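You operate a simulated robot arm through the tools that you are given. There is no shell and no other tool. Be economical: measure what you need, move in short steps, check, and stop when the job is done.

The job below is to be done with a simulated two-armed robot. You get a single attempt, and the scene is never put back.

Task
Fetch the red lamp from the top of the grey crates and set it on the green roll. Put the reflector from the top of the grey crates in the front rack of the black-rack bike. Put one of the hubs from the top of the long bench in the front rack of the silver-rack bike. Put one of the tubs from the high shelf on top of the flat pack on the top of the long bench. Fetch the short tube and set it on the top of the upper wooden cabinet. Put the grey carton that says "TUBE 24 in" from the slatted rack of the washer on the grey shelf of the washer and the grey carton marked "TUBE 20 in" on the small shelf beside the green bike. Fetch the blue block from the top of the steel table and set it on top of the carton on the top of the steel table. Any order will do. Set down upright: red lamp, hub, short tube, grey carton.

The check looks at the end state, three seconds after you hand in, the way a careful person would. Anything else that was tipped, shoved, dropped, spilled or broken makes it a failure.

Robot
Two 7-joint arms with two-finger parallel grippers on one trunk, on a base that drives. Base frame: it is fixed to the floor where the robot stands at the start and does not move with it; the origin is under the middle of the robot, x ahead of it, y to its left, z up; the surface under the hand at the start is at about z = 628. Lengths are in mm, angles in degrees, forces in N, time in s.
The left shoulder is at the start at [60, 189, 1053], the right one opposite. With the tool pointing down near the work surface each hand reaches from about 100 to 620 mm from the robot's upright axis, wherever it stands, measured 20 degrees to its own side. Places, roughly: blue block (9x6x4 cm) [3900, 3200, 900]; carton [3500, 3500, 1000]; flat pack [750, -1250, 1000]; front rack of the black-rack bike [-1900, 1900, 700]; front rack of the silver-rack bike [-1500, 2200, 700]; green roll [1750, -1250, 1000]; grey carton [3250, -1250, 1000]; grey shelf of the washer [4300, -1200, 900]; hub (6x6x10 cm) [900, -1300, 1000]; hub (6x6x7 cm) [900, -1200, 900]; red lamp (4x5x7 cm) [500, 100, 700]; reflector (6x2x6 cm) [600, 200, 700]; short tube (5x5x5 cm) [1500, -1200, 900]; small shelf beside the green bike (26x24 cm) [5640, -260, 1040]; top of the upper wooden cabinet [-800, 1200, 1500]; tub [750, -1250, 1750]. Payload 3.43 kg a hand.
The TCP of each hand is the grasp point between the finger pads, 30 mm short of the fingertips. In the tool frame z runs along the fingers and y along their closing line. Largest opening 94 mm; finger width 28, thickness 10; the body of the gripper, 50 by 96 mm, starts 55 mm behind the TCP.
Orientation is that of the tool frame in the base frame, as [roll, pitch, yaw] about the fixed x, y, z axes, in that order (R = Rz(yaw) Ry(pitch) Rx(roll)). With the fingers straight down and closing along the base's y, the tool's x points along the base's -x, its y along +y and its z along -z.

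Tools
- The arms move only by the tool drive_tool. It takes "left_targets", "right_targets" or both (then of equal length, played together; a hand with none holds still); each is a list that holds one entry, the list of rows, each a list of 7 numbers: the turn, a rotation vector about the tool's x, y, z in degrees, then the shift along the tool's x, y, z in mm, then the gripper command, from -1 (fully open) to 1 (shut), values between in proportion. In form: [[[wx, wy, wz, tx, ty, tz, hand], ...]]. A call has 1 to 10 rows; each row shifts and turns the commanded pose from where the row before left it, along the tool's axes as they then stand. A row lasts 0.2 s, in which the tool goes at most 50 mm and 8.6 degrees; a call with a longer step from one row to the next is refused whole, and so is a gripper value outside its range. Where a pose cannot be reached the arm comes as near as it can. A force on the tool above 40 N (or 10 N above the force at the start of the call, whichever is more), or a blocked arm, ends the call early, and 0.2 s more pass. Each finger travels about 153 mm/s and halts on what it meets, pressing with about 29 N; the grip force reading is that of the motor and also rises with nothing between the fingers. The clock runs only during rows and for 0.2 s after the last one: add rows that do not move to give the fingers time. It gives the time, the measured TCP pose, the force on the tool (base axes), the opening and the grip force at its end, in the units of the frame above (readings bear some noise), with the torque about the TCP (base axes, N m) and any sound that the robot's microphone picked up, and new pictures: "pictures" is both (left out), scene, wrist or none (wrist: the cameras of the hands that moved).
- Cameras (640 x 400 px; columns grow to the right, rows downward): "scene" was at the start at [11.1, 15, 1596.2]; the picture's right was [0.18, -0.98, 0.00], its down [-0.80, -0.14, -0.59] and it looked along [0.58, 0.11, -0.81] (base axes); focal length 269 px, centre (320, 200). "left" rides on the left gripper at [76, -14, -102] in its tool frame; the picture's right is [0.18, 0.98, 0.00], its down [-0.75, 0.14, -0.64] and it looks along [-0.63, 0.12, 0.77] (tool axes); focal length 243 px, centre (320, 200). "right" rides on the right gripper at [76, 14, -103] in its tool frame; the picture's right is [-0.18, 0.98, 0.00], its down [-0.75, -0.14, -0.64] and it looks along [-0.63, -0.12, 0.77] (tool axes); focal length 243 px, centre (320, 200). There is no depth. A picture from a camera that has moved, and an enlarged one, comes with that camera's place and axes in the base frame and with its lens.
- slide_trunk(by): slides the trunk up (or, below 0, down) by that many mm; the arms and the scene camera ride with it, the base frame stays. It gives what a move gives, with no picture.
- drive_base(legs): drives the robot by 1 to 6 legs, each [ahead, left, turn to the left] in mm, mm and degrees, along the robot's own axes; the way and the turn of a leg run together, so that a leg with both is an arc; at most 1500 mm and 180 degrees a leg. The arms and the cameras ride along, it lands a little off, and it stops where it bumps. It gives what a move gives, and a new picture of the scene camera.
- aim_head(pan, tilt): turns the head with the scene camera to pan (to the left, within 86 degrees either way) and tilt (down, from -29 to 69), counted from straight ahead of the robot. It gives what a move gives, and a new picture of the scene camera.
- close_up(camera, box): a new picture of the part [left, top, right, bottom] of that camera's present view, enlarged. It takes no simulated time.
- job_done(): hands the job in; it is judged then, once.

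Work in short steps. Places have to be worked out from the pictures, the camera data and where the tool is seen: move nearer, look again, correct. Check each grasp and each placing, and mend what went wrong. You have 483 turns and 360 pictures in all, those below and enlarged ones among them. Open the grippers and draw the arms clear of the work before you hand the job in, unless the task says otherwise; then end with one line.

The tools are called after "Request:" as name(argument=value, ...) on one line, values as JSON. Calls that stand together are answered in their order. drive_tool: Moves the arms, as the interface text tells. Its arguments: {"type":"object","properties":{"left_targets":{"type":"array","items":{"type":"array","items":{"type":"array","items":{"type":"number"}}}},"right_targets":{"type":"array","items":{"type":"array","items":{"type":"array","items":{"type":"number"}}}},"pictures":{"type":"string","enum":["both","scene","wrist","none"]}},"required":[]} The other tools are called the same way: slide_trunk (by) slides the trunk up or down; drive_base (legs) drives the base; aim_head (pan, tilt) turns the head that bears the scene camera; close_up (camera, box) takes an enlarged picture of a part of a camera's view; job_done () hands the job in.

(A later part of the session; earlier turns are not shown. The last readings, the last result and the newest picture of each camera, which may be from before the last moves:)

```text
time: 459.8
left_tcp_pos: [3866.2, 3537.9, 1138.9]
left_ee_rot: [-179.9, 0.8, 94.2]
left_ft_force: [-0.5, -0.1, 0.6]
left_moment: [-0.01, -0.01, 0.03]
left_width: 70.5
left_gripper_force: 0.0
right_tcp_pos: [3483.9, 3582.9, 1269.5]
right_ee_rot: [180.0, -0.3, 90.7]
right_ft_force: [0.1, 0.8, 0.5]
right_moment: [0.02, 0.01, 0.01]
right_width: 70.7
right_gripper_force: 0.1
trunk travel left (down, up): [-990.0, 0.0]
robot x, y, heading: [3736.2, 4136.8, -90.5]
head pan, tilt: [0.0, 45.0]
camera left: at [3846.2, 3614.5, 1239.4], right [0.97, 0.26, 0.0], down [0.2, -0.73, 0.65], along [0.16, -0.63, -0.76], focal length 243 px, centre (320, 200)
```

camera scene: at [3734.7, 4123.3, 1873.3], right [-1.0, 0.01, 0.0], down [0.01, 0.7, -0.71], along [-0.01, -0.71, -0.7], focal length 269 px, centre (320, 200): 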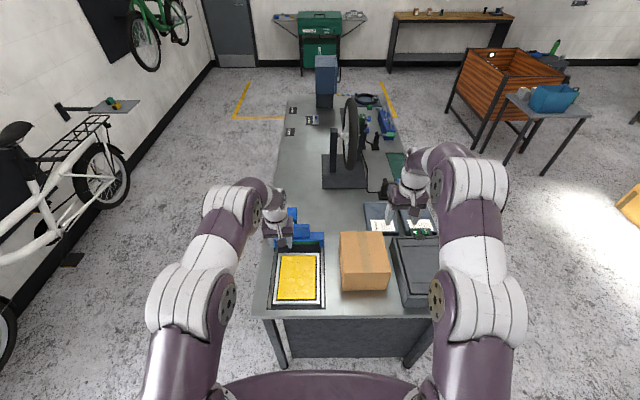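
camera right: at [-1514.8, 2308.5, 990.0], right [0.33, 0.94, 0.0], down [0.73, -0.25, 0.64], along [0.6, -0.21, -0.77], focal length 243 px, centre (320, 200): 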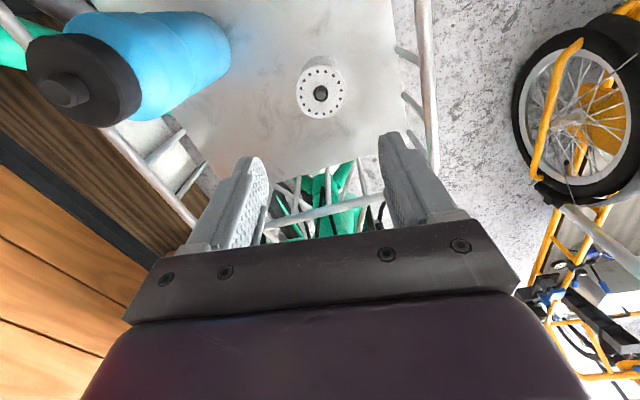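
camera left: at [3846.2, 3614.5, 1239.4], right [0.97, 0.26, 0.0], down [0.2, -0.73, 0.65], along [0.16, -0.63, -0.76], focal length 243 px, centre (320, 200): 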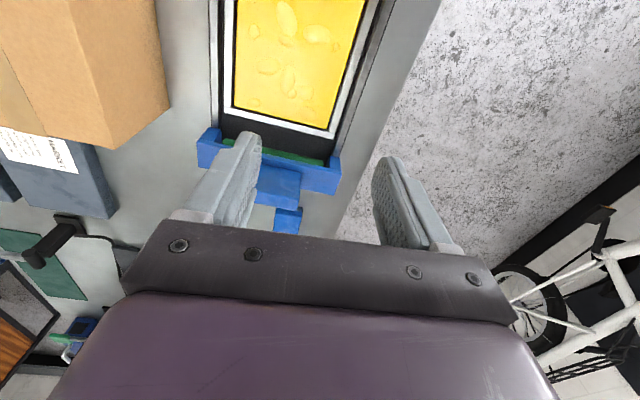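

The block can't be reached from the north end, so I'll go to the table's east side, facing west.

Request:
drive_base(legs=[[-150, 0, 0], [0, 680, 0], [0, 0, -89.5], [0, 900, 0]])

Request:
aim_head(pan=0, tilt=45)

Request:
close_up(camera="scene", box=[180, 100, 460, 280])

```text
time: 472.7
left_tcp_pos: [3819.5, 3243.3, 1139.2]
left_ee_rot: [-179.9, 0.8, 4.6]
left_ft_force: [-0.2, -0.9, 0.1]
left_moment: [0.0, 0.01, 0.01]
left_width: 70.4
left_gripper_force: 0.0
right_tcp_pos: [3862.1, 3625.5, 1269.2]
right_ee_rot: [180.0, -0.3, 1.0]
right_ft_force: [-0.2, 0.1, -0.3]
right_moment: [-0.01, 0.03, 0.0]
right_width: 70.4
right_gripper_force: 0.0
trunk travel left (down, up): [-990.0, 0.0]
robot x, y, heading: [4417.7, 3377.8, 179.9]
head pan, tilt: [0.0, 45.0]
camera scene: at [4395.1, 3379.6, 1873.1], right [0.0, 1.0, 0.0], down [0.71, 0.0, -0.71], along [-0.71, 0.0, -0.71], focal length 269 px, centre (320, 200)
```

scene: 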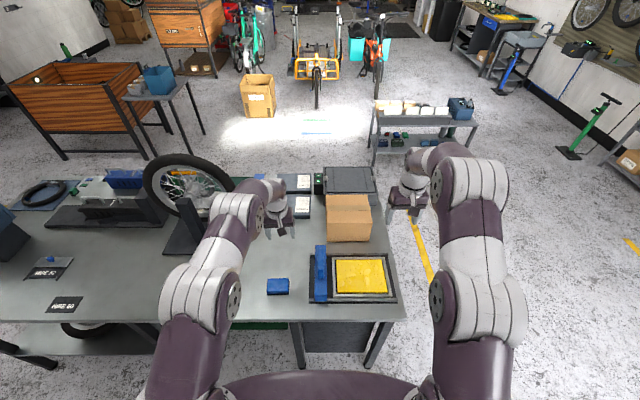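

```text
time: 473.3
left_tcp_pos: [3819.7, 3243.2, 1138.8]
left_ee_rot: [-179.9, 0.8, 4.5]
left_ft_force: [0.0, -0.6, -0.4]
left_moment: [0.01, -0.01, -0.02]
left_width: 70.4
left_gripper_force: 0.0
right_tcp_pos: [3862.9, 3624.9, 1269.5]
right_ee_rot: [-179.9, -0.3, 1.0]
right_ft_force: [-0.3, 0.6, -0.2]
right_moment: [-0.02, -0.01, 0.0]
right_width: 70.8
right_gripper_force: 0.1
trunk travel left (down, up): [-990.0, 0.0]
robot x, y, heading: [4416.1, 3376.6, 179.6]
head pan, tilt: [0.0, 45.0]
camera scene: at [4395.1, 3379.0, 1873.1], right [0.0, 1.0, 0.0], down [0.71, 0.0, -0.71], along [-0.71, 0.0, -0.71], focal length 269 px, centre (320, 200)
```

scene: 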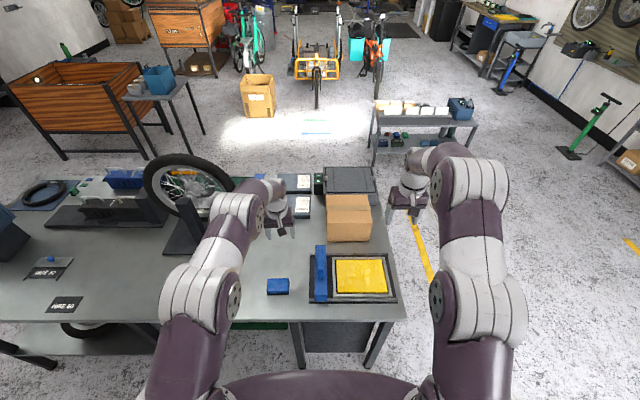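

```text
2.22 times, centred on (320, 190) of scene
camera zoom: at [4395.1, 3379.0, 1873.1], right [0.0, 1.0, 0.0], down [0.71, 0.0, -0.71], along [-0.71, 0.0, -0.71], focal length 597 px, centre (320, 222)
```

zoom: 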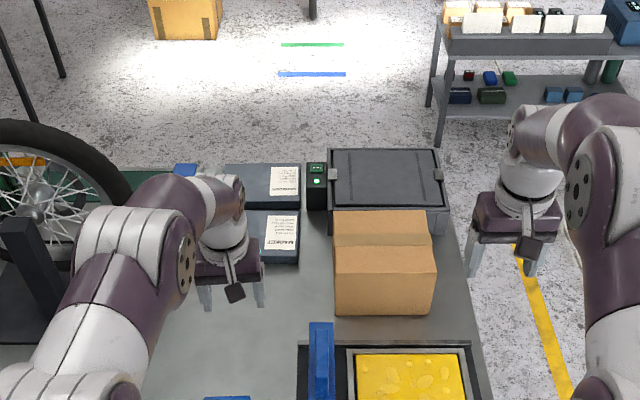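

The blue block lies at about [3868,3203], long side along y, so I'll turn the left hand 90° to grip its 60 mm side. Moving above and turning.

Request:
drive_tool(left_targets=[[[0, 0, 8, 20, 20, 0, -1], [0, 0, 8, 20, 15, 0, -1], [0, 0, 8, 0, 0, 0, -1], [0, 0, 8, 0, 0, 0, -1], [0, 0, 8, 0, 0, 0, -1], [0, 0, 8, 0, 0, 0, -1], [0, 0, 8, 0, 0, 0, -1], [0, 0, 8, 0, 0, 0, -1], [0, 0, 8, 0, 0, 0, -1], [0, 0, 8, 0, 0, 0, -1]]], pictures="none")

Request:
slide_trunk(by=-130)

Request:
drive_tool(left_targets=[[[0, 0, 8, 0, 0, 0, -1], [0, 0, 2, 0, 0, 0, -1], [0, 0, 0, 0, 0, 0, -1]]], pictures="both")

```text
time: 475.5
left_tcp_pos: [3860.3, 3208.7, 1138.0]
left_ee_rot: [179.3, 0.4, -75.5]
left_ft_force: [0.0, -0.4, 0.7]
left_moment: [-0.02, 0.01, 0.01]
left_width: 94.0
left_gripper_force: 0.0
right_tcp_pos: [3862.1, 3624.9, 1269.4]
right_ee_rot: [-179.9, -0.3, 1.1]
right_ft_force: [0.0, 0.5, -0.1]
right_moment: [-0.01, 0.01, 0.01]
right_width: 70.5
right_gripper_force: 0.1
trunk travel left (down, up): [-990.0, 0.0]
robot x, y, heading: [4416.0, 3379.0, 180.0]
head pan, tilt: [0.0, 45.0]
```

```text
time: 477.1
left_tcp_pos: [3859.5, 3208.6, 1008.5]
left_ee_rot: [179.3, 0.3, -75.4]
left_ft_force: [0.1, -0.1, 0.0]
left_moment: [0.02, 0.03, -0.01]
left_width: 94.1
left_gripper_force: 0.1
right_tcp_pos: [3862.8, 3623.8, 1138.9]
right_ee_rot: [180.0, -0.3, 1.0]
right_ft_force: [-0.5, 0.1, 0.1]
right_moment: [-0.02, -0.02, 0.01]
right_width: 70.4
right_gripper_force: 0.1
trunk travel left (down, up): [-860.0, 130.0]
robot x, y, heading: [4417.0, 3372.2, 179.8]
head pan, tilt: [0.0, 45.0]
```

```text
time: 477.9
left_tcp_pos: [3860.4, 3208.7, 1008.3]
left_ee_rot: [179.2, 0.2, -85.3]
left_ft_force: [0.2, 0.4, 0.7]
left_moment: [-0.01, 0.0, 0.0]
left_width: 93.8
left_gripper_force: 0.1
right_tcp_pos: [3862.8, 3623.4, 1138.2]
right_ee_rot: [-179.8, -0.4, 1.0]
right_ft_force: [0.4, -0.2, 0.5]
right_moment: [0.01, -0.02, 0.01]
right_width: 70.6
right_gripper_force: 0.1
trunk travel left (down, up): [-860.0, 130.0]
robot x, y, heading: [4420.7, 3370.8, 180.0]
head pan, tilt: [0.0, 45.0]
camera scene: at [4395.1, 3378.4, 1743.1], right [0.0, 1.0, 0.0], down [0.71, 0.0, -0.71], along [-0.71, 0.0, -0.71], focal length 269 px, centre (320, 200)
camera left: at [3881.3, 3134.2, 1109.8], right [-0.96, -0.26, 0.01], down [-0.19, 0.74, 0.65], along [-0.18, 0.62, -0.76], focal length 243 px, centre (320, 200)
```

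scene: 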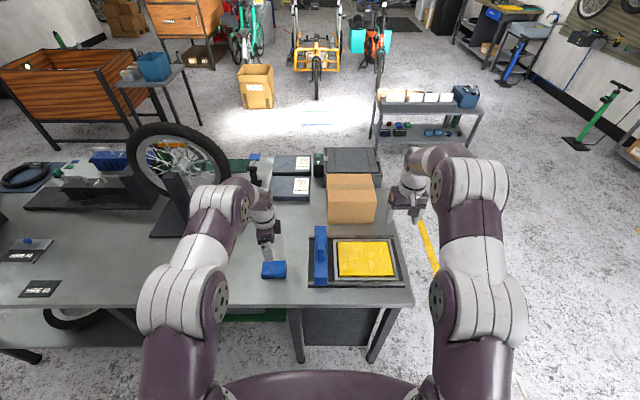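
left: 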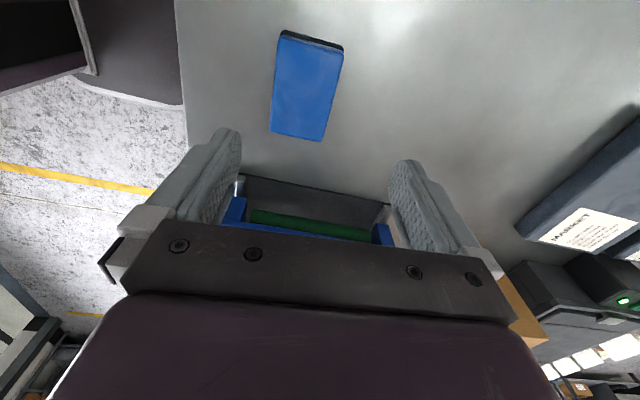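

Block: centre [3873,3209], top z≈860, aligned with y. I'll align and descend to z≈862.

Request:
drive_tool(left_targets=[[[0, 0, 4.7, 0, -13, 20, -1], [0, 0, 0, 0, 0, 40, -1], [0, 0, 0, 0, 0, 40, -1], [0, 0, 0, 0, 0, 30, -1], [0, 0, 0, 0, 0, 12, -1], [0, 0, 0, 0, 0, 0, -1]]], pictures="both")

```text
time: 479.1
left_tcp_pos: [3870.9, 3209.7, 869.6]
left_ee_rot: [179.4, 0.0, -90.0]
left_ft_force: [9.4, 2.0, 17.8]
left_moment: [-0.08, -1.29, 0.09]
left_width: 93.9
left_gripper_force: 0.2
right_tcp_pos: [3864.3, 3624.6, 1139.4]
right_ee_rot: [-179.9, -0.3, 1.0]
right_ft_force: [0.0, -0.2, -0.1]
right_moment: [0.02, 0.0, 0.02]
right_width: 70.3
right_gripper_force: 0.1
trunk travel left (down, up): [-860.0, 130.0]
robot x, y, heading: [4420.3, 3371.3, 179.8]
head pan, tilt: [0.0, 45.0]
stopped in row 6 (left hand): the force on the tool passed its limit at 46 N (the readings are from after the stop); the commanded pose is now the measured one
camera scene: at [4398.0, 3379.0, 1743.3], right [0.0, 1.0, 0.0], down [0.71, 0.0, -0.71], along [-0.71, 0.0, -0.71], focal length 269 px, centre (320, 200)
camera left: at [3887.0, 3134.3, 972.3], right [-0.98, -0.18, 0.01], down [-0.13, 0.75, 0.64], along [-0.12, 0.63, -0.77], focal length 243 px, centre (320, 200)
```

scene: 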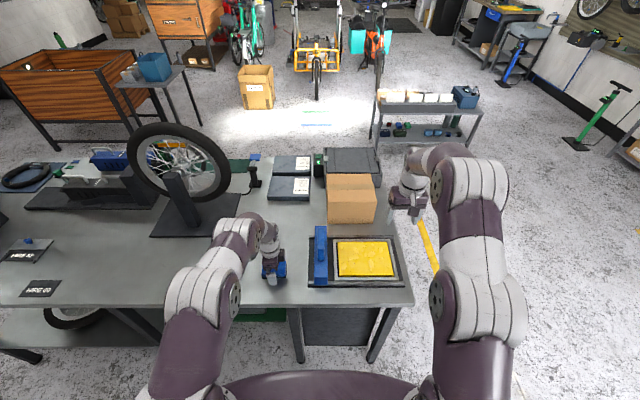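
left: 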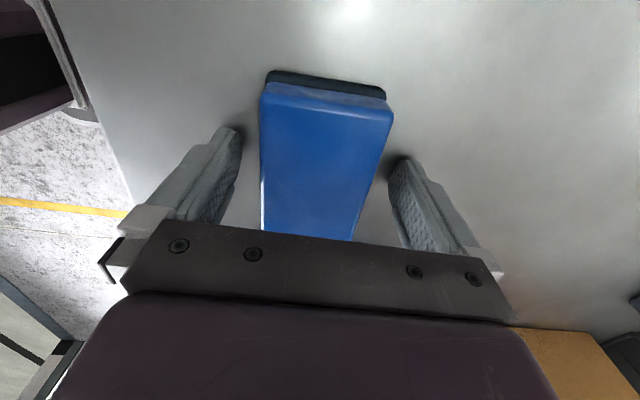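

The fingertips touched the table (z≈840). Raise 6 mm, then close.

Request:
drive_tool(left_targets=[[[0, 0, 0, 0, 0, -6, -1], [0, 0, 0, 0, 0, 0, -0.6], [0, 0, 0, 0, 0, 0, -0.3], [0, 0, 0, 0, 0, 0, 0], [0, 0, 0, 0, 0, 0, 1], [0, 0, 0, 0, 0, 0, 1]]], pictures="wrist")

```text
time: 480.5
left_tcp_pos: [3870.2, 3209.7, 875.4]
left_ee_rot: [179.4, 0.1, -90.1]
left_ft_force: [-0.5, -0.1, 0.3]
left_moment: [0.05, 0.0, 0.0]
left_width: 62.5
left_gripper_force: 29.1
right_tcp_pos: [3861.9, 3624.3, 1138.0]
right_ee_rot: [-179.9, -0.3, 1.0]
right_ft_force: [0.4, 0.3, 0.9]
right_moment: [0.0, -0.04, 0.01]
right_width: 70.7
right_gripper_force: 0.0
trunk travel left (down, up): [-860.0, 130.0]
robot x, y, heading: [4419.0, 3374.4, 180.0]
head pan, tilt: [0.0, 45.0]
camera left: at [3885.2, 3133.6, 976.9], right [-0.98, -0.18, 0.01], down [-0.13, 0.75, 0.64], along [-0.13, 0.63, -0.76], focal length 243 px, centre (320, 200)
```

left: 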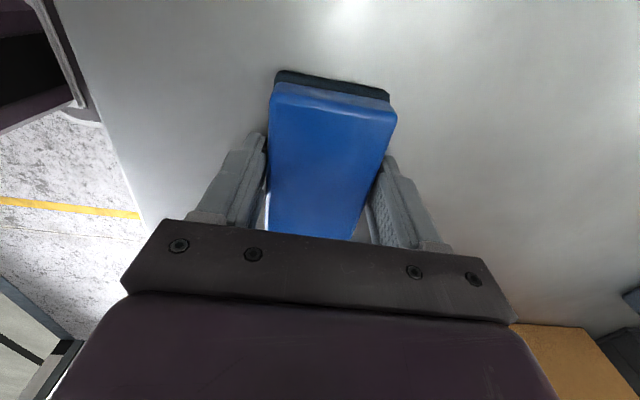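

Gripped at 62.5. Lift.

Request:
drive_tool(left_targets=[[[0, 0, 0, 0, 0, -6, 1], [0, 0, 0, 0, 0, -15, 1], [0, 0, 0, 0, 0, -25, 1], [0, 0, 0, 0, 0, -35, 1], [0, 0, 0, 0, 0, -35, 1], [0, 0, 0, 0, 0, -35, 1], [0, 0, 0, 0, 0, -25, 1], [0, 0, 0, 0, 0, -10, 1]]], pictures="wrist")

Request:
slide_trunk(by=130)

```text
time: 482.3
left_tcp_pos: [3872.3, 3209.2, 1061.3]
left_ee_rot: [179.4, 0.1, -90.1]
left_ft_force: [-0.1, 1.2, -1.7]
left_moment: [0.01, -0.02, -0.01]
left_width: 62.1
left_gripper_force: 28.9
right_tcp_pos: [3861.4, 3624.2, 1137.3]
right_ee_rot: [-179.9, -0.3, 1.0]
right_ft_force: [0.5, 0.0, 0.6]
right_moment: [-0.01, -0.02, 0.01]
right_width: 70.5
right_gripper_force: 0.0
trunk travel left (down, up): [-860.0, 130.0]
robot x, y, heading: [4418.4, 3377.0, 180.0]
head pan, tilt: [0.0, 45.0]
camera left: at [3887.5, 3133.1, 1162.6], right [-0.98, -0.18, 0.01], down [-0.13, 0.75, 0.64], along [-0.13, 0.63, -0.76], focal length 243 px, centre (320, 200)
```

left: 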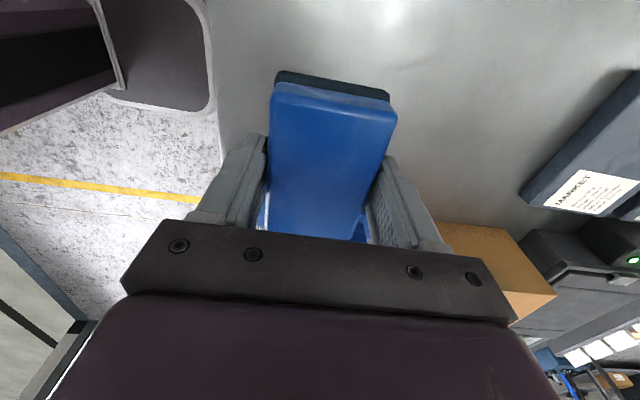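

```text
time: 483.9
left_tcp_pos: [3873.2, 3208.8, 1190.9]
left_ee_rot: [179.4, 0.3, -90.1]
left_ft_force: [-0.1, 0.7, -1.0]
left_moment: [0.01, -0.03, -0.01]
left_width: 62.1
left_gripper_force: 28.9
right_tcp_pos: [3863.1, 3623.6, 1269.2]
right_ee_rot: [-179.9, -0.4, 1.0]
right_ft_force: [0.0, 0.5, -0.2]
right_moment: [-0.01, -0.01, 0.02]
right_width: 70.7
right_gripper_force: 0.2
trunk travel left (down, up): [-990.0, 0.0]
robot x, y, heading: [4416.4, 3377.3, 180.0]
head pan, tilt: [0.0, 45.0]
```

Carton: top z≈1030, centre about [3582,3500]. I'll drive back round to the north end.

Request:
drive_base(legs=[[0, -915, 0], [0, 0, 90], [0, -1000, 0], [150, 0, 0]])

Request:
drive_tool(left_targets=[[[0, 0, 0, 0, 0, 0, 1]]], pictures="both")

```text
time: 498.2
left_tcp_pos: [3586.4, 3606.1, 1192.1]
left_ee_rot: [179.2, 0.1, -0.9]
left_ft_force: [-0.2, -0.1, -1.1]
left_moment: [-0.02, 0.01, -0.01]
left_width: 62.1
left_gripper_force: 28.7
right_tcp_pos: [3170.6, 3601.6, 1269.2]
right_ee_rot: [-179.9, -0.2, 90.0]
right_ft_force: [0.1, 0.0, -0.1]
right_moment: [-0.01, 0.03, 0.01]
right_width: 70.6
right_gripper_force: 0.1
trunk travel left (down, up): [-990.0, 0.0]
robot x, y, heading: [3425.3, 4148.3, -91.0]
head pan, tilt: [0.0, 45.0]
camera scene: at [3425.5, 4135.5, 1873.2], right [-1.0, 0.02, 0.0], down [0.01, 0.71, -0.71], along [-0.01, -0.71, -0.71], focal length 269 px, centre (320, 200)
```

scene: 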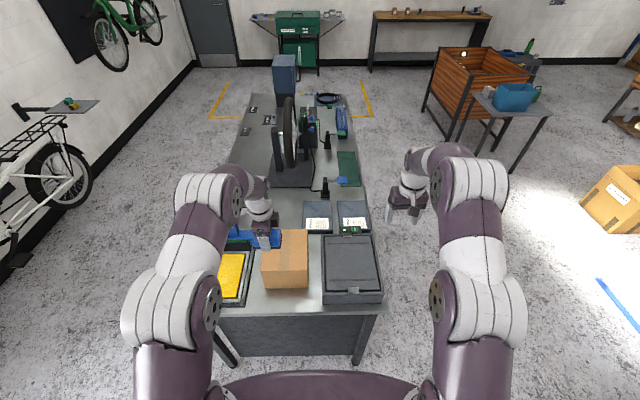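

```text
time: 498.6
left_tcp_pos: [3586.8, 3604.7, 1189.9]
left_ee_rot: [179.4, 0.0, -0.9]
left_ft_force: [-0.1, -0.3, -1.0]
left_moment: [0.0, -0.03, 0.02]
left_width: 61.7
left_gripper_force: 28.5
right_tcp_pos: [3170.7, 3599.6, 1268.2]
right_ee_rot: [-179.9, -0.3, 90.2]
right_ft_force: [0.0, 0.0, 0.2]
right_moment: [0.04, -0.02, 0.0]
right_width: 70.7
right_gripper_force: 0.1
trunk travel left (down, up): [-990.0, 0.0]
robot x, y, heading: [3423.1, 4150.3, -91.0]
head pan, tilt: [0.0, 45.0]
camera scene: at [3425.6, 4131.5, 1873.1], right [-1.0, 0.02, 0.0], down [0.01, 0.71, -0.71], along [-0.01, -0.71, -0.71], focal length 269 px, centre (320, 200)
camera left: at [3662.9, 3618.2, 1292.3], right [0.17, -0.99, 0.01], down [-0.75, -0.12, 0.64], along [-0.63, -0.12, -0.76], focal length 243 px, centre (320, 200)
```

scene: 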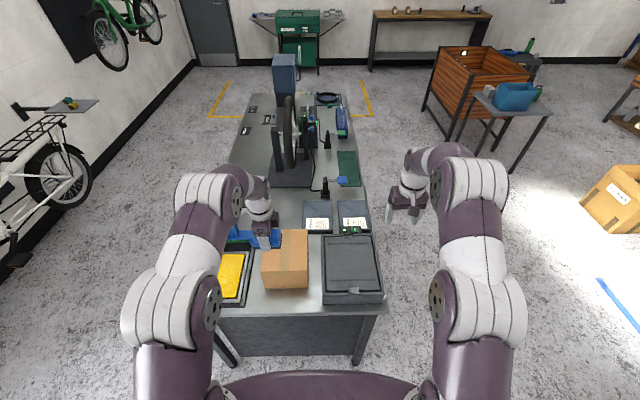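
left: 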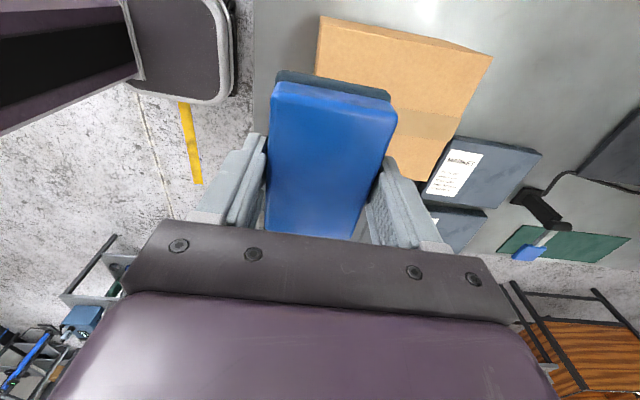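

Request:
close_up(camera="scene", box=[200, 210, 400, 335])

Request:
close_up(camera="left", box=[230, 0, 550, 200])

```text
3.20 times, centred on (300, 272) of scene
camera zoom: at [3425.6, 4131.5, 1873.1], right [-1.0, 0.02, 0.0], down [0.01, 0.71, -0.71], along [-0.01, -0.71, -0.71], focal length 859 px, centre (384, -32)
```

zoom: 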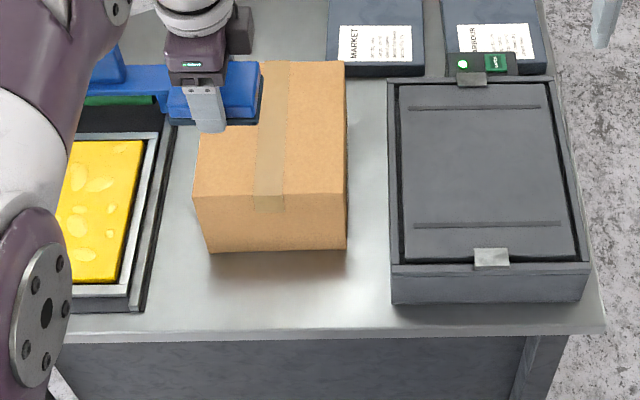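

```text
2.00 times, centred on (390, 100) of left
camera zoom: at [3662.9, 3618.2, 1292.3], right [0.17, -0.99, 0.01], down [-0.75, -0.12, 0.64], along [-0.63, -0.12, -0.76], focal length 485 px, centre (180, 400)
```

zoom: 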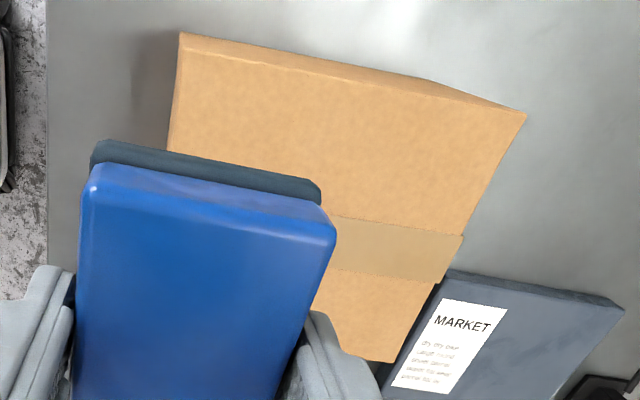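

Carton: x 3465–3640, y 3410–3606, top z≈975. Drive forward 85, shift the hand, and lower.

Request:
drive_base(legs=[[85, 0, 0]])

Request:
drive_tool(left_targets=[[[0, 0, 0, -14, 0, 0, 1], [0, 0, 0, -14, 0, 20, 1], [0, 0, 0, 0, 0, 35, 1], [0, 0, 0, 0, 0, 35, 1], [0, 0, 0, 0, 0, 30, 1], [0, 0, 0, 0, 0, 20, 1], [0, 0, 0, 0, 0, 0, 1]]], pictures="both")

```text
time: 499.6
left_tcp_pos: [3584.7, 3523.7, 1192.5]
left_ee_rot: [179.1, 0.1, -0.9]
left_ft_force: [-0.1, 0.6, -1.9]
left_moment: [-0.02, -0.01, -0.03]
left_width: 62.0
left_gripper_force: 29.2
right_tcp_pos: [3169.9, 3519.5, 1271.8]
right_ee_rot: [-179.9, 0.0, 90.2]
right_ft_force: [-0.4, 0.7, 0.3]
right_moment: [-0.04, 0.0, 0.04]
right_width: 70.6
right_gripper_force: 0.1
trunk travel left (down, up): [-990.0, 0.0]
robot x, y, heading: [3429.0, 4065.3, -90.9]
head pan, tilt: [0.0, 45.0]
camera scene: at [3424.5, 4054.0, 1873.3], right [-1.0, 0.02, 0.0], down [0.01, 0.7, -0.71], along [-0.01, -0.71, -0.7], focal length 269 px, centre (320, 200)
```

scene: 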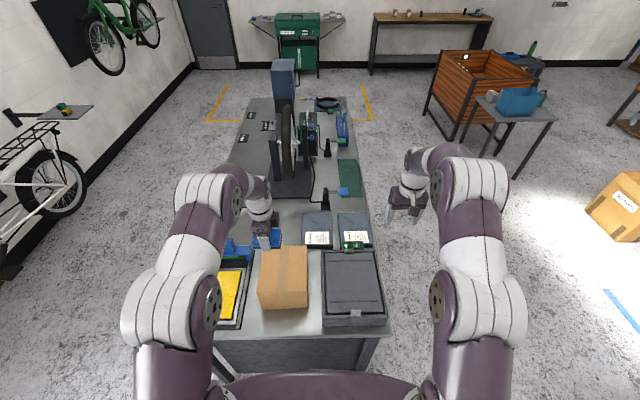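

```text
time: 501.2
left_tcp_pos: [3557.7, 3516.3, 1050.0]
left_ee_rot: [179.3, 0.1, -0.9]
left_ft_force: [-0.3, -0.2, -1.0]
left_moment: [-0.03, 0.0, 0.01]
left_width: 61.8
left_gripper_force: 29.1
right_tcp_pos: [3169.9, 3514.3, 1269.0]
right_ee_rot: [-179.9, -0.4, 90.1]
right_ft_force: [-0.6, 0.3, 0.4]
right_moment: [-0.01, 0.0, -0.01]
right_width: 70.4
right_gripper_force: 0.1
trunk travel left (down, up): [-990.0, 0.0]
robot x, y, heading: [3427.7, 4066.4, -90.9]
head pan, tilt: [0.0, 45.0]
camera scene: at [3424.3, 4045.5, 1873.1], right [-1.0, 0.02, 0.0], down [0.01, 0.71, -0.71], along [-0.01, -0.71, -0.71], focal length 269 px, centre (320, 200)
camera left: at [3633.2, 3531.8, 1152.9], right [0.17, -0.99, 0.01], down [-0.75, -0.12, 0.64], along [-0.63, -0.12, -0.76], focal length 243 px, centre (320, 200)
```

scene: 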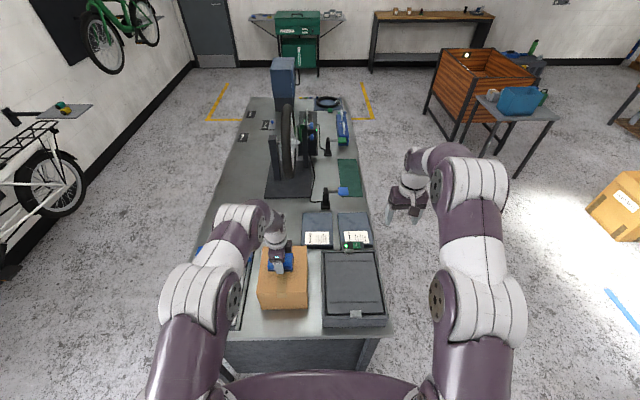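
left: 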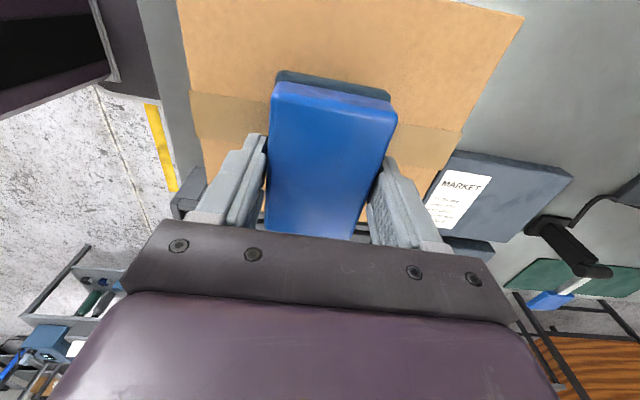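

Well over the carton. Lower 30, then creep.

Request:
drive_tool(left_targets=[[[0, 0, 0, 0, 0, 15, 1], [0, 0, 0, 0, 0, 13, 1], [0, 0, 0, 0, 0, 4, 1], [0, 0, 0, 0, 0, 0, 1]]], pictures="none")

Request:
drive_tool(left_targets=[[[0, 0, 0, 0, 0, 3, 1], [0, 0, 0, 0, 0, 0, 1]]], pictures="none")

Request:
drive_tool(left_targets=[[[0, 0, 0, 0, 0, 3, 1], [0, 0, 0, 0, 0, 0, 1]]], pictures="wrist")

```text
time: 502.2
left_tcp_pos: [3556.9, 3516.0, 1019.6]
left_ee_rot: [179.4, 0.1, -0.9]
left_ft_force: [0.1, -0.2, -1.4]
left_moment: [-0.01, -0.01, 0.0]
left_width: 61.7
left_gripper_force: 28.9
right_tcp_pos: [3168.5, 3513.7, 1268.4]
right_ee_rot: [-179.9, -0.3, 90.1]
right_ft_force: [-0.6, -0.1, -0.6]
right_moment: [-0.01, -0.01, -0.03]
right_width: 70.4
right_gripper_force: 0.2
trunk travel left (down, up): [-990.0, 0.0]
robot x, y, heading: [3426.1, 4065.8, -91.2]
head pan, tilt: [0.0, 45.0]
```

```text
time: 502.9
left_tcp_pos: [3557.4, 3515.9, 1016.6]
left_ee_rot: [179.5, 0.1, -0.9]
left_ft_force: [-0.4, 0.5, -1.5]
left_moment: [-0.03, 0.02, 0.04]
left_width: 62.1
left_gripper_force: 29.0
right_tcp_pos: [3169.3, 3512.4, 1268.6]
right_ee_rot: [-179.9, -0.4, 90.1]
right_ft_force: [-0.3, -0.3, 0.2]
right_moment: [0.01, 0.03, 0.03]
right_width: 70.6
right_gripper_force: 0.1
trunk travel left (down, up): [-990.0, 0.0]
robot x, y, heading: [3425.2, 4065.6, -90.8]
head pan, tilt: [0.0, 45.0]
```

```text
time: 503.4
left_tcp_pos: [3556.9, 3515.5, 1014.6]
left_ee_rot: [179.2, 0.2, -0.9]
left_ft_force: [2.8, -0.8, 14.3]
left_moment: [0.29, -0.13, -0.03]
left_width: 61.8
left_gripper_force: 28.6
right_tcp_pos: [3169.1, 3514.9, 1269.5]
right_ee_rot: [-179.9, -0.2, 90.0]
right_ft_force: [0.3, -0.1, 0.3]
right_moment: [0.0, 0.02, -0.01]
right_width: 70.6
right_gripper_force: 0.0
trunk travel left (down, up): [-990.0, 0.0]
robot x, y, heading: [3422.8, 4066.7, -91.0]
head pan, tilt: [0.0, 45.0]
camera left: at [3633.2, 3531.4, 1116.7], right [0.17, -0.99, 0.02], down [-0.75, -0.12, 0.65], along [-0.63, -0.12, -0.76], focal length 243 px, centre (320, 200)
```

left: 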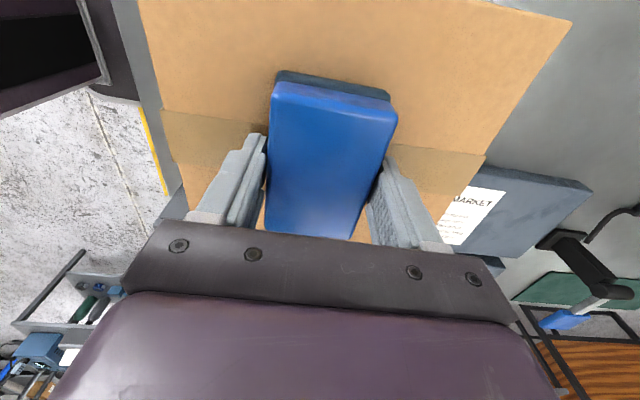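

Contact. Relieve, open and rise.

Request:
drive_tool(left_targets=[[[0, 0, 0, 0, 0, -2, 1], [0, 0, 0, 0, 0, 0, -0.4], [0, 0, 0, 0, 0, 0, -0.7], [0, 0, 0, 0, 0, 0, -1], [0, 0, 0, 0, 0, -15, -1], [0, 0, 0, 0, 0, -35, -1], [0, 0, 0, 0, 0, -45, -1], [0, 0, 0, 0, 0, -45, -1], [0, 0, 0, 0, 0, -30, -1]]], pictures="wrist")

```text
time: 505.4
left_tcp_pos: [3557.7, 3519.6, 1185.6]
left_ee_rot: [179.4, 0.1, -0.8]
left_ft_force: [0.7, -0.3, 0.0]
left_moment: [-0.04, 0.01, -0.01]
left_width: 93.9
left_gripper_force: 0.1
right_tcp_pos: [3170.5, 3515.1, 1268.1]
right_ee_rot: [-179.8, -0.3, 90.0]
right_ft_force: [0.0, 0.0, 0.0]
right_moment: [-0.01, -0.01, -0.04]
right_width: 70.3
right_gripper_force: 0.1
trunk travel left (down, up): [-990.0, 0.0]
robot x, y, heading: [3425.3, 4066.8, -91.1]
head pan, tilt: [0.0, 45.0]
camera left: at [3633.7, 3533.9, 1287.2], right [0.17, -0.99, 0.01], down [-0.76, -0.12, 0.64], along [-0.63, -0.12, -0.76], focal length 243 px, centre (320, 200)
```

left: 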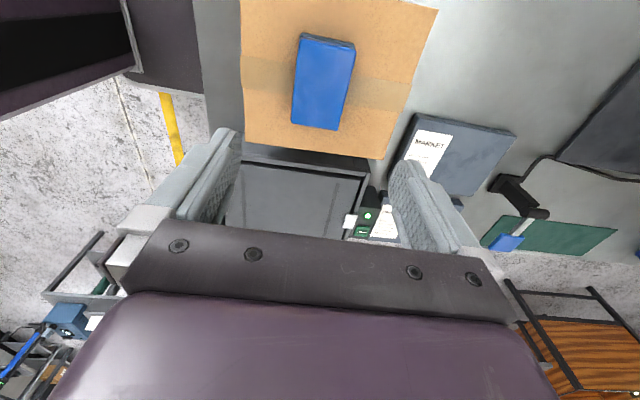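

The block lies on the carton. I'll turn the left hand back, then drive down the east aisle to the washer.

Request:
drive_tool(left_targets=[[[0, 0, -8, 0, 0, 0, -1], [0, 0, -8, 0, 0, 0, -1], [0, 0, -8, 0, 0, 0, -1], [0, 0, -8, 0, 0, 0, -1], [0, 0, -8, 0, 0, 0, -1], [0, 0, -8, 0, 0, 0, -1], [0, 0, -8, 0, 0, 0, -1], [0, 0, -8, 0, 0, 0, -1], [0, 0, -8, 0, 0, 0, -1], [0, 0, -8, 0, 0, 0, -1]]], pictures="none")

Request:
drive_base(legs=[[-250, 0, 0], [0, 1020, 1], [1500, 0, 0], [1500, 0, 0], [1400, 0, 0]])

Request:
aim_head(pan=-20, tilt=30)

```text
time: 507.6
left_tcp_pos: [3558.3, 3518.8, 1184.6]
left_ee_rot: [180.0, 0.7, 79.2]
left_ft_force: [0.5, -0.6, -0.2]
left_moment: [0.01, 0.01, 0.03]
left_width: 94.0
left_gripper_force: 0.0
right_tcp_pos: [3170.2, 3514.2, 1269.5]
right_ee_rot: [-179.9, -0.2, 90.2]
right_ft_force: [-0.2, 0.5, 0.4]
right_moment: [-0.02, -0.01, -0.01]
right_width: 70.6
right_gripper_force: 0.1
trunk travel left (down, up): [-990.0, 0.0]
robot x, y, heading: [3427.4, 4066.4, -91.0]
head pan, tilt: [0.0, 45.0]
```

```text
time: 534.9
left_tcp_pos: [4537.8, -627.8, 1185.5]
left_ee_rot: [-179.9, 0.8, 79.4]
left_ft_force: [0.4, 0.6, -1.5]
left_moment: [-0.01, -0.02, 0.0]
left_width: 94.1
left_gripper_force: 0.0
right_tcp_pos: [4151.1, -635.9, 1269.2]
right_ee_rot: [-179.9, -0.3, 90.6]
right_ft_force: [0.5, 0.5, -0.3]
right_moment: [-0.01, -0.03, -0.04]
right_width: 70.4
right_gripper_force: 0.1
trunk travel left (down, up): [-990.0, 0.0]
robot x, y, heading: [4403.9, -81.6, -90.5]
head pan, tilt: [0.0, 45.0]
camera scene: at [4402.5, -102.0, 1873.2], right [-1.0, 0.01, 0.0], down [0.01, 0.71, -0.71], along [-0.01, -0.71, -0.71], focal length 269 px, centre (320, 200)
```

scene: 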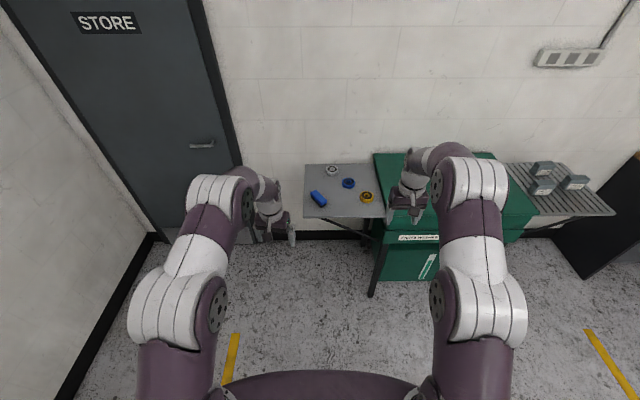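

```text
time: 535.7
left_tcp_pos: [4538.6, -630.1, 1184.9]
left_ee_rot: [180.0, 0.7, 79.3]
left_ft_force: [1.0, 0.5, -0.1]
left_moment: [0.0, -0.01, 0.02]
left_width: 94.0
left_gripper_force: 0.0
right_tcp_pos: [4150.4, -636.3, 1268.8]
right_ee_rot: [-179.8, -0.3, 90.5]
right_ft_force: [0.0, -0.1, 0.1]
right_moment: [0.03, -0.01, 0.01]
right_width: 70.6
right_gripper_force: 0.1
trunk travel left (down, up): [-990.0, 0.0]
robot x, y, heading: [4402.5, -82.9, -90.6]
head pan, tilt: [-20.0, 30.0]
camera scene: at [4371.6, -106.6, 1895.7], right [-0.94, 0.35, 0.0], down [0.18, 0.47, -0.87], along [-0.3, -0.81, -0.5], focal length 269 px, centre (320, 200)
```

scene: 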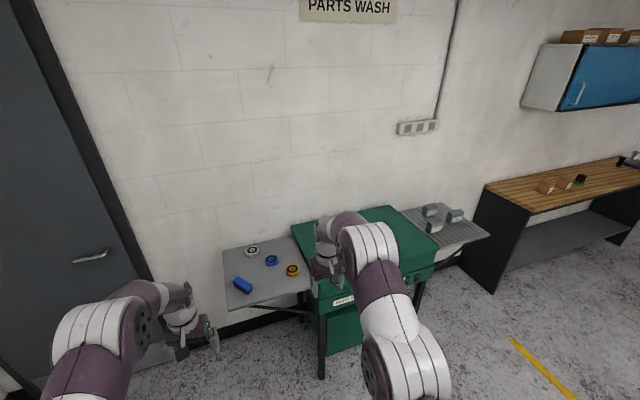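

Grey shelf on the washer's east side, slatted rack with three cartons on its west. I'll move west to face the rack.

Request:
drive_base(legs=[[0, -950, 0], [200, 0, 0]])

Request:
aim_head(pan=0, tilt=42)

Request:
close_up(camera="scene", box=[240, 120, 480, 270])

```text
time: 541.9
left_tcp_pos: [3587.1, -819.4, 1188.2]
left_ee_rot: [179.9, 0.8, 79.3]
left_ft_force: [0.6, 0.5, -0.1]
left_moment: [-0.01, 0.02, -0.02]
left_width: 93.9
left_gripper_force: 0.2
right_tcp_pos: [3201.4, -823.3, 1271.7]
right_ee_rot: [-179.9, -0.2, 90.5]
right_ft_force: [-0.5, 0.2, 0.8]
right_moment: [-0.05, 0.02, 0.0]
right_width: 70.6
right_gripper_force: 0.1
trunk travel left (down, up): [-990.0, 0.0]
robot x, y, heading: [3454.6, -274.0, -90.7]
head pan, tilt: [-20.0, 30.0]
camera scene: at [3421.3, -292.0, 1895.9], right [-0.94, 0.35, 0.0], down [0.18, 0.47, -0.87], along [-0.31, -0.81, -0.5], focal length 269 px, centre (320, 200)
```

scene: 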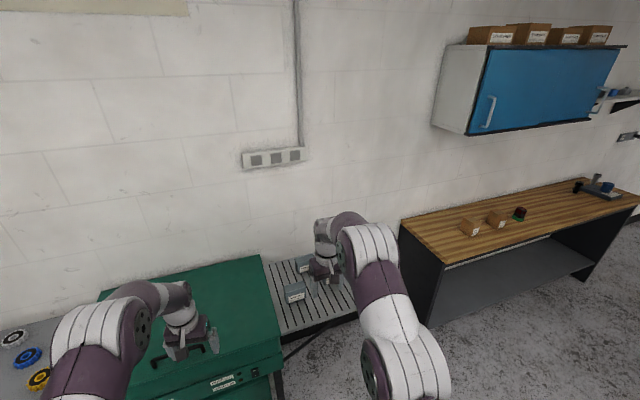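

```text
time: 542.7
left_tcp_pos: [3589.4, -822.8, 1184.6]
left_ee_rot: [-180.0, 0.6, 79.4]
left_ft_force: [0.0, -0.3, 0.2]
left_moment: [0.02, -0.03, -0.02]
left_width: 93.8
left_gripper_force: 0.0
right_tcp_pos: [3200.1, -829.2, 1268.7]
right_ee_rot: [-179.9, -0.3, 90.5]
right_ft_force: [0.2, -0.4, -0.6]
right_moment: [0.02, 0.03, 0.0]
right_width: 70.5
right_gripper_force: 0.1
trunk travel left (down, up): [-990.0, 0.0]
robot x, y, heading: [3450.5, -273.2, -90.6]
head pan, tilt: [0.0, 42.0]
camera scene: at [3451.7, -298.7, 1877.4], right [-1.0, 0.01, 0.0], down [0.01, 0.67, -0.74], along [-0.01, -0.74, -0.67], focal length 269 px, centre (320, 200)
```

scene: 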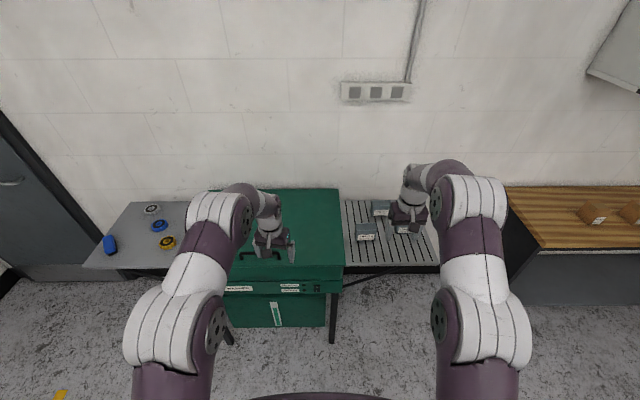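

```text
2.67 times, centred on (360, 195) of scene
camera zoom: at [3451.7, -298.7, 1877.4], right [-1.0, 0.01, 0.0], down [0.01, 0.67, -0.74], along [-0.01, -0.74, -0.67], focal length 716 px, centre (213, 213)
```

zoom: 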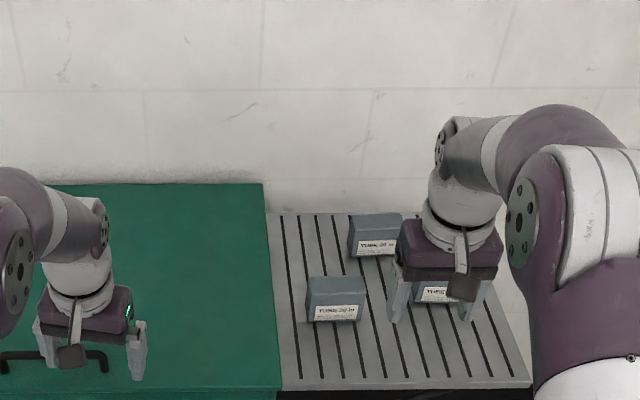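

Request:
close_up(camera="scene", box=[345, 195, 435, 245])

Request:
drive_tool(right_targets=[[[0, 0, 0, 0, -40, 0, -1], [0, 0, 0, 0, -40, 0, -1], [0, 0, 0, 0, -40, 0, -1], [0, 0, 0, 0, -30, 0, -1], [0, 0, 0, 0, 0, 0, -1]]], pictures="both")

Request:
close_up(camera="scene", box=[345, 195, 435, 245])

```text
7.11 times, centred on (390, 220) of scene
camera zoom: at [3451.7, -298.7, 1877.4], right [-1.0, 0.01, 0.0], down [0.01, 0.67, -0.74], along [-0.01, -0.74, -0.67], focal length 1910 px, centre (-178, 58)
```

zoom: 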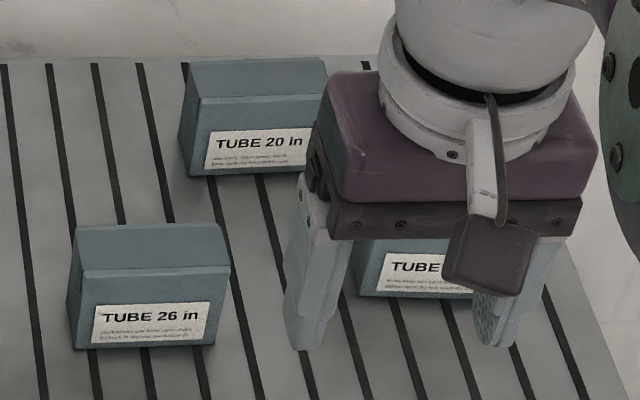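

```text
time: 543.9
left_tcp_pos: [3588.5, -821.5, 1185.0]
left_ee_rot: [179.9, 0.8, 79.4]
left_ft_force: [-0.2, -0.2, 0.0]
left_moment: [0.02, 0.03, 0.03]
left_width: 94.0
left_gripper_force: 0.0
right_tcp_pos: [3059.6, -802.8, 1252.4]
right_ee_rot: [-180.0, -0.3, 90.4]
right_ft_force: [-0.3, 0.0, -0.1]
right_moment: [0.04, 0.0, -0.02]
right_width: 94.3
right_gripper_force: 0.0
right hand out of reach, approached as far as the arm can: row 2, 3, 4
trunk travel left (down, up): [-990.0, 0.0]
robot x, y, heading: [3454.2, -272.8, -90.8]
head pan, tilt: [0.0, 42.0]
camera scene: at [3452.1, -297.1, 1877.4], right [-1.0, 0.01, 0.0], down [0.01, 0.67, -0.74], along [-0.01, -0.74, -0.67], focal length 269 px, centre (320, 200)
camera right: at [3073.2, -729.4, 1355.5], right [0.98, -0.18, 0.0], down [-0.13, -0.76, 0.64], along [-0.11, -0.63, -0.77], focal length 243 px, centre (320, 200)
```

scene: 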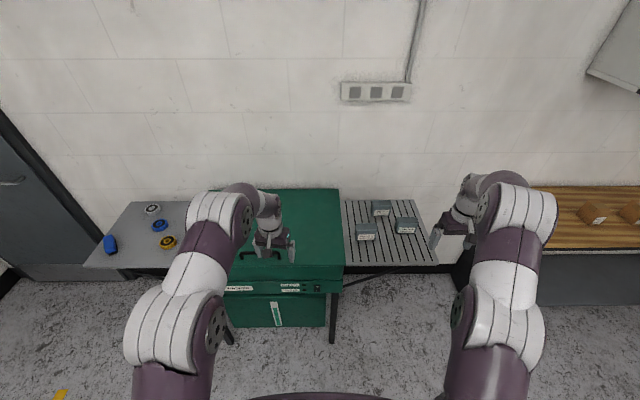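
right: 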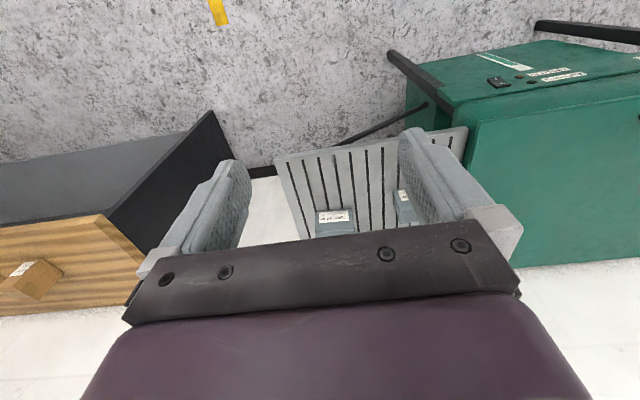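

```text
7.11 times, centred on (390, 220) of scene
camera zoom: at [3452.1, -297.1, 1877.4], right [-1.0, 0.01, 0.0], down [0.01, 0.67, -0.74], along [-0.01, -0.74, -0.67], focal length 1910 px, centre (-178, 58)
```

zoom: 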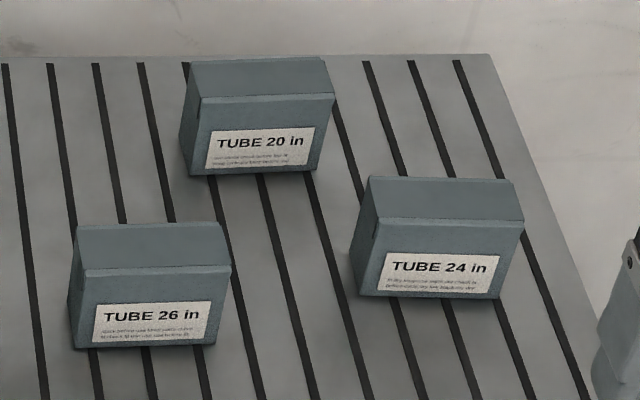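

All labels read: TUBE 24 at about [3034,-1130], TUBE 20 at [3133,-1230], TUBE 26 at [3232,-1080]. They're ~92 wide in x, so I grip along y. Reposition and turn the right hand 90°.

Request:
drive_base(legs=[[0, -240, 0.7], [300, 0, 0]])

Request:
drive_tool(right_targets=[[[0, 0, -8, 0, 30, 0, -1], [0, 0, -8, 0, 30, 0, -1], [0, 0, -8, 0, 30, 0, -1], [0, 0, -8, 0, 30, 0, -1], [0, 0, -8, 0, 30, 0, -1], [0, 0, -8, 0, 0, 0, -1], [0, 0, -8, 0, 0, 0, -1], [0, 0, -8, 0, 0, 0, -1], [0, 0, -8, 0, 0, 0, -1], [0, 0, -8, 0, 0, 0, -1]]], pictures="none")

Request:
drive_tool(right_targets=[[[0, 0, -8, 0, 0, 0, -1], [0, 0, -2, 0, 0, 0, -1], [0, 0, 0, 0, 0, 0, -1]]], pictures="both")

```text
time: 547.4
left_tcp_pos: [3352.9, -1117.3, 1186.8]
left_ee_rot: [179.9, 0.8, 80.1]
left_ft_force: [-0.3, 0.6, -0.5]
left_moment: [0.01, 0.0, 0.02]
left_width: 94.1
left_gripper_force: 0.0
right_tcp_pos: [2823.5, -1106.3, 1253.4]
right_ee_rot: [-180.0, -0.3, 91.1]
right_ft_force: [0.0, -0.2, 1.4]
right_moment: [-0.04, 0.03, 0.0]
right_width: 94.2
right_gripper_force: 0.1
trunk travel left (down, up): [-990.0, 0.0]
robot x, y, heading: [3212.9, -572.4, -90.1]
head pan, tilt: [0.0, 42.0]
camera scene: at [3211.2, -592.8, 1877.5], right [-1.0, 0.0, 0.0], down [0.0, 0.67, -0.74], along [0.0, -0.74, -0.67], focal length 269 px, centre (320, 200)
```

scene: 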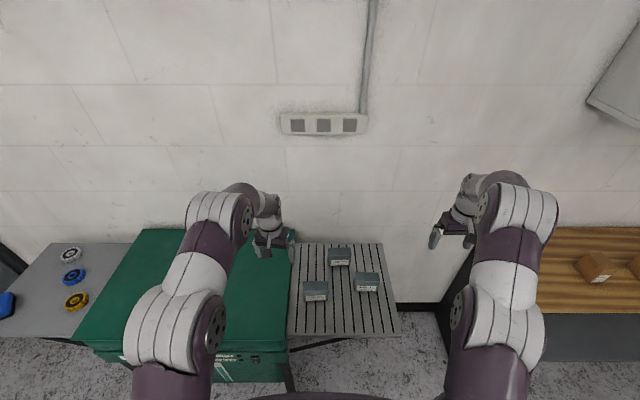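

```text
time: 549.6
left_tcp_pos: [3352.6, -1119.3, 1184.7]
left_ee_rot: [179.9, 0.5, 80.0]
left_ft_force: [1.0, 0.5, 0.8]
left_moment: [-0.02, -0.03, 0.01]
left_width: 94.0
left_gripper_force: 0.1
right_tcp_pos: [2963.5, -1065.3, 1251.6]
right_ee_rot: [179.7, -0.1, 171.3]
right_ft_force: [0.2, -0.2, -1.3]
right_moment: [-0.03, 0.0, -0.01]
right_width: 93.9
right_gripper_force: 0.0
trunk travel left (down, up): [-990.0, 0.0]
robot x, y, heading: [3214.4, -572.8, -90.0]
head pan, tilt: [0.0, 42.0]
```

```text
time: 550.4
left_tcp_pos: [3353.8, -1118.5, 1184.8]
left_ee_rot: [-179.9, 0.8, 80.0]
left_ft_force: [-0.6, -0.5, 0.1]
left_moment: [-0.01, -0.01, 0.02]
left_width: 93.9
left_gripper_force: 0.0
right_tcp_pos: [2965.0, -1064.3, 1253.3]
right_ee_rot: [179.8, 0.0, -178.8]
right_ft_force: [-0.8, -0.2, -0.4]
right_moment: [0.02, 0.02, 0.02]
right_width: 93.9
right_gripper_force: 0.0
trunk travel left (down, up): [-990.0, 0.0]
robot x, y, heading: [3210.3, -574.1, -90.0]
head pan, tilt: [0.0, 42.0]
camera scene: at [3211.5, -595.8, 1877.5], right [-1.0, 0.0, 0.0], down [0.0, 0.67, -0.74], along [0.0, -0.74, -0.67], focal length 269 px, centre (320, 200)
camera right: at [2889.3, -1053.0, 1355.8], right [0.16, 0.99, 0.0], down [0.76, -0.13, 0.64], along [0.63, -0.1, -0.77], focal length 243 px, centre (320, 200)
```

scene: 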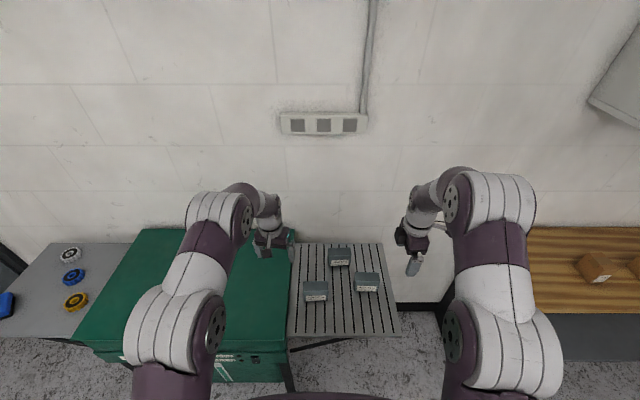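
right: 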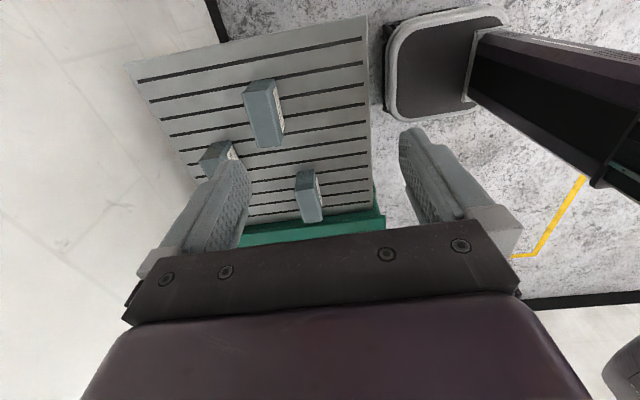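

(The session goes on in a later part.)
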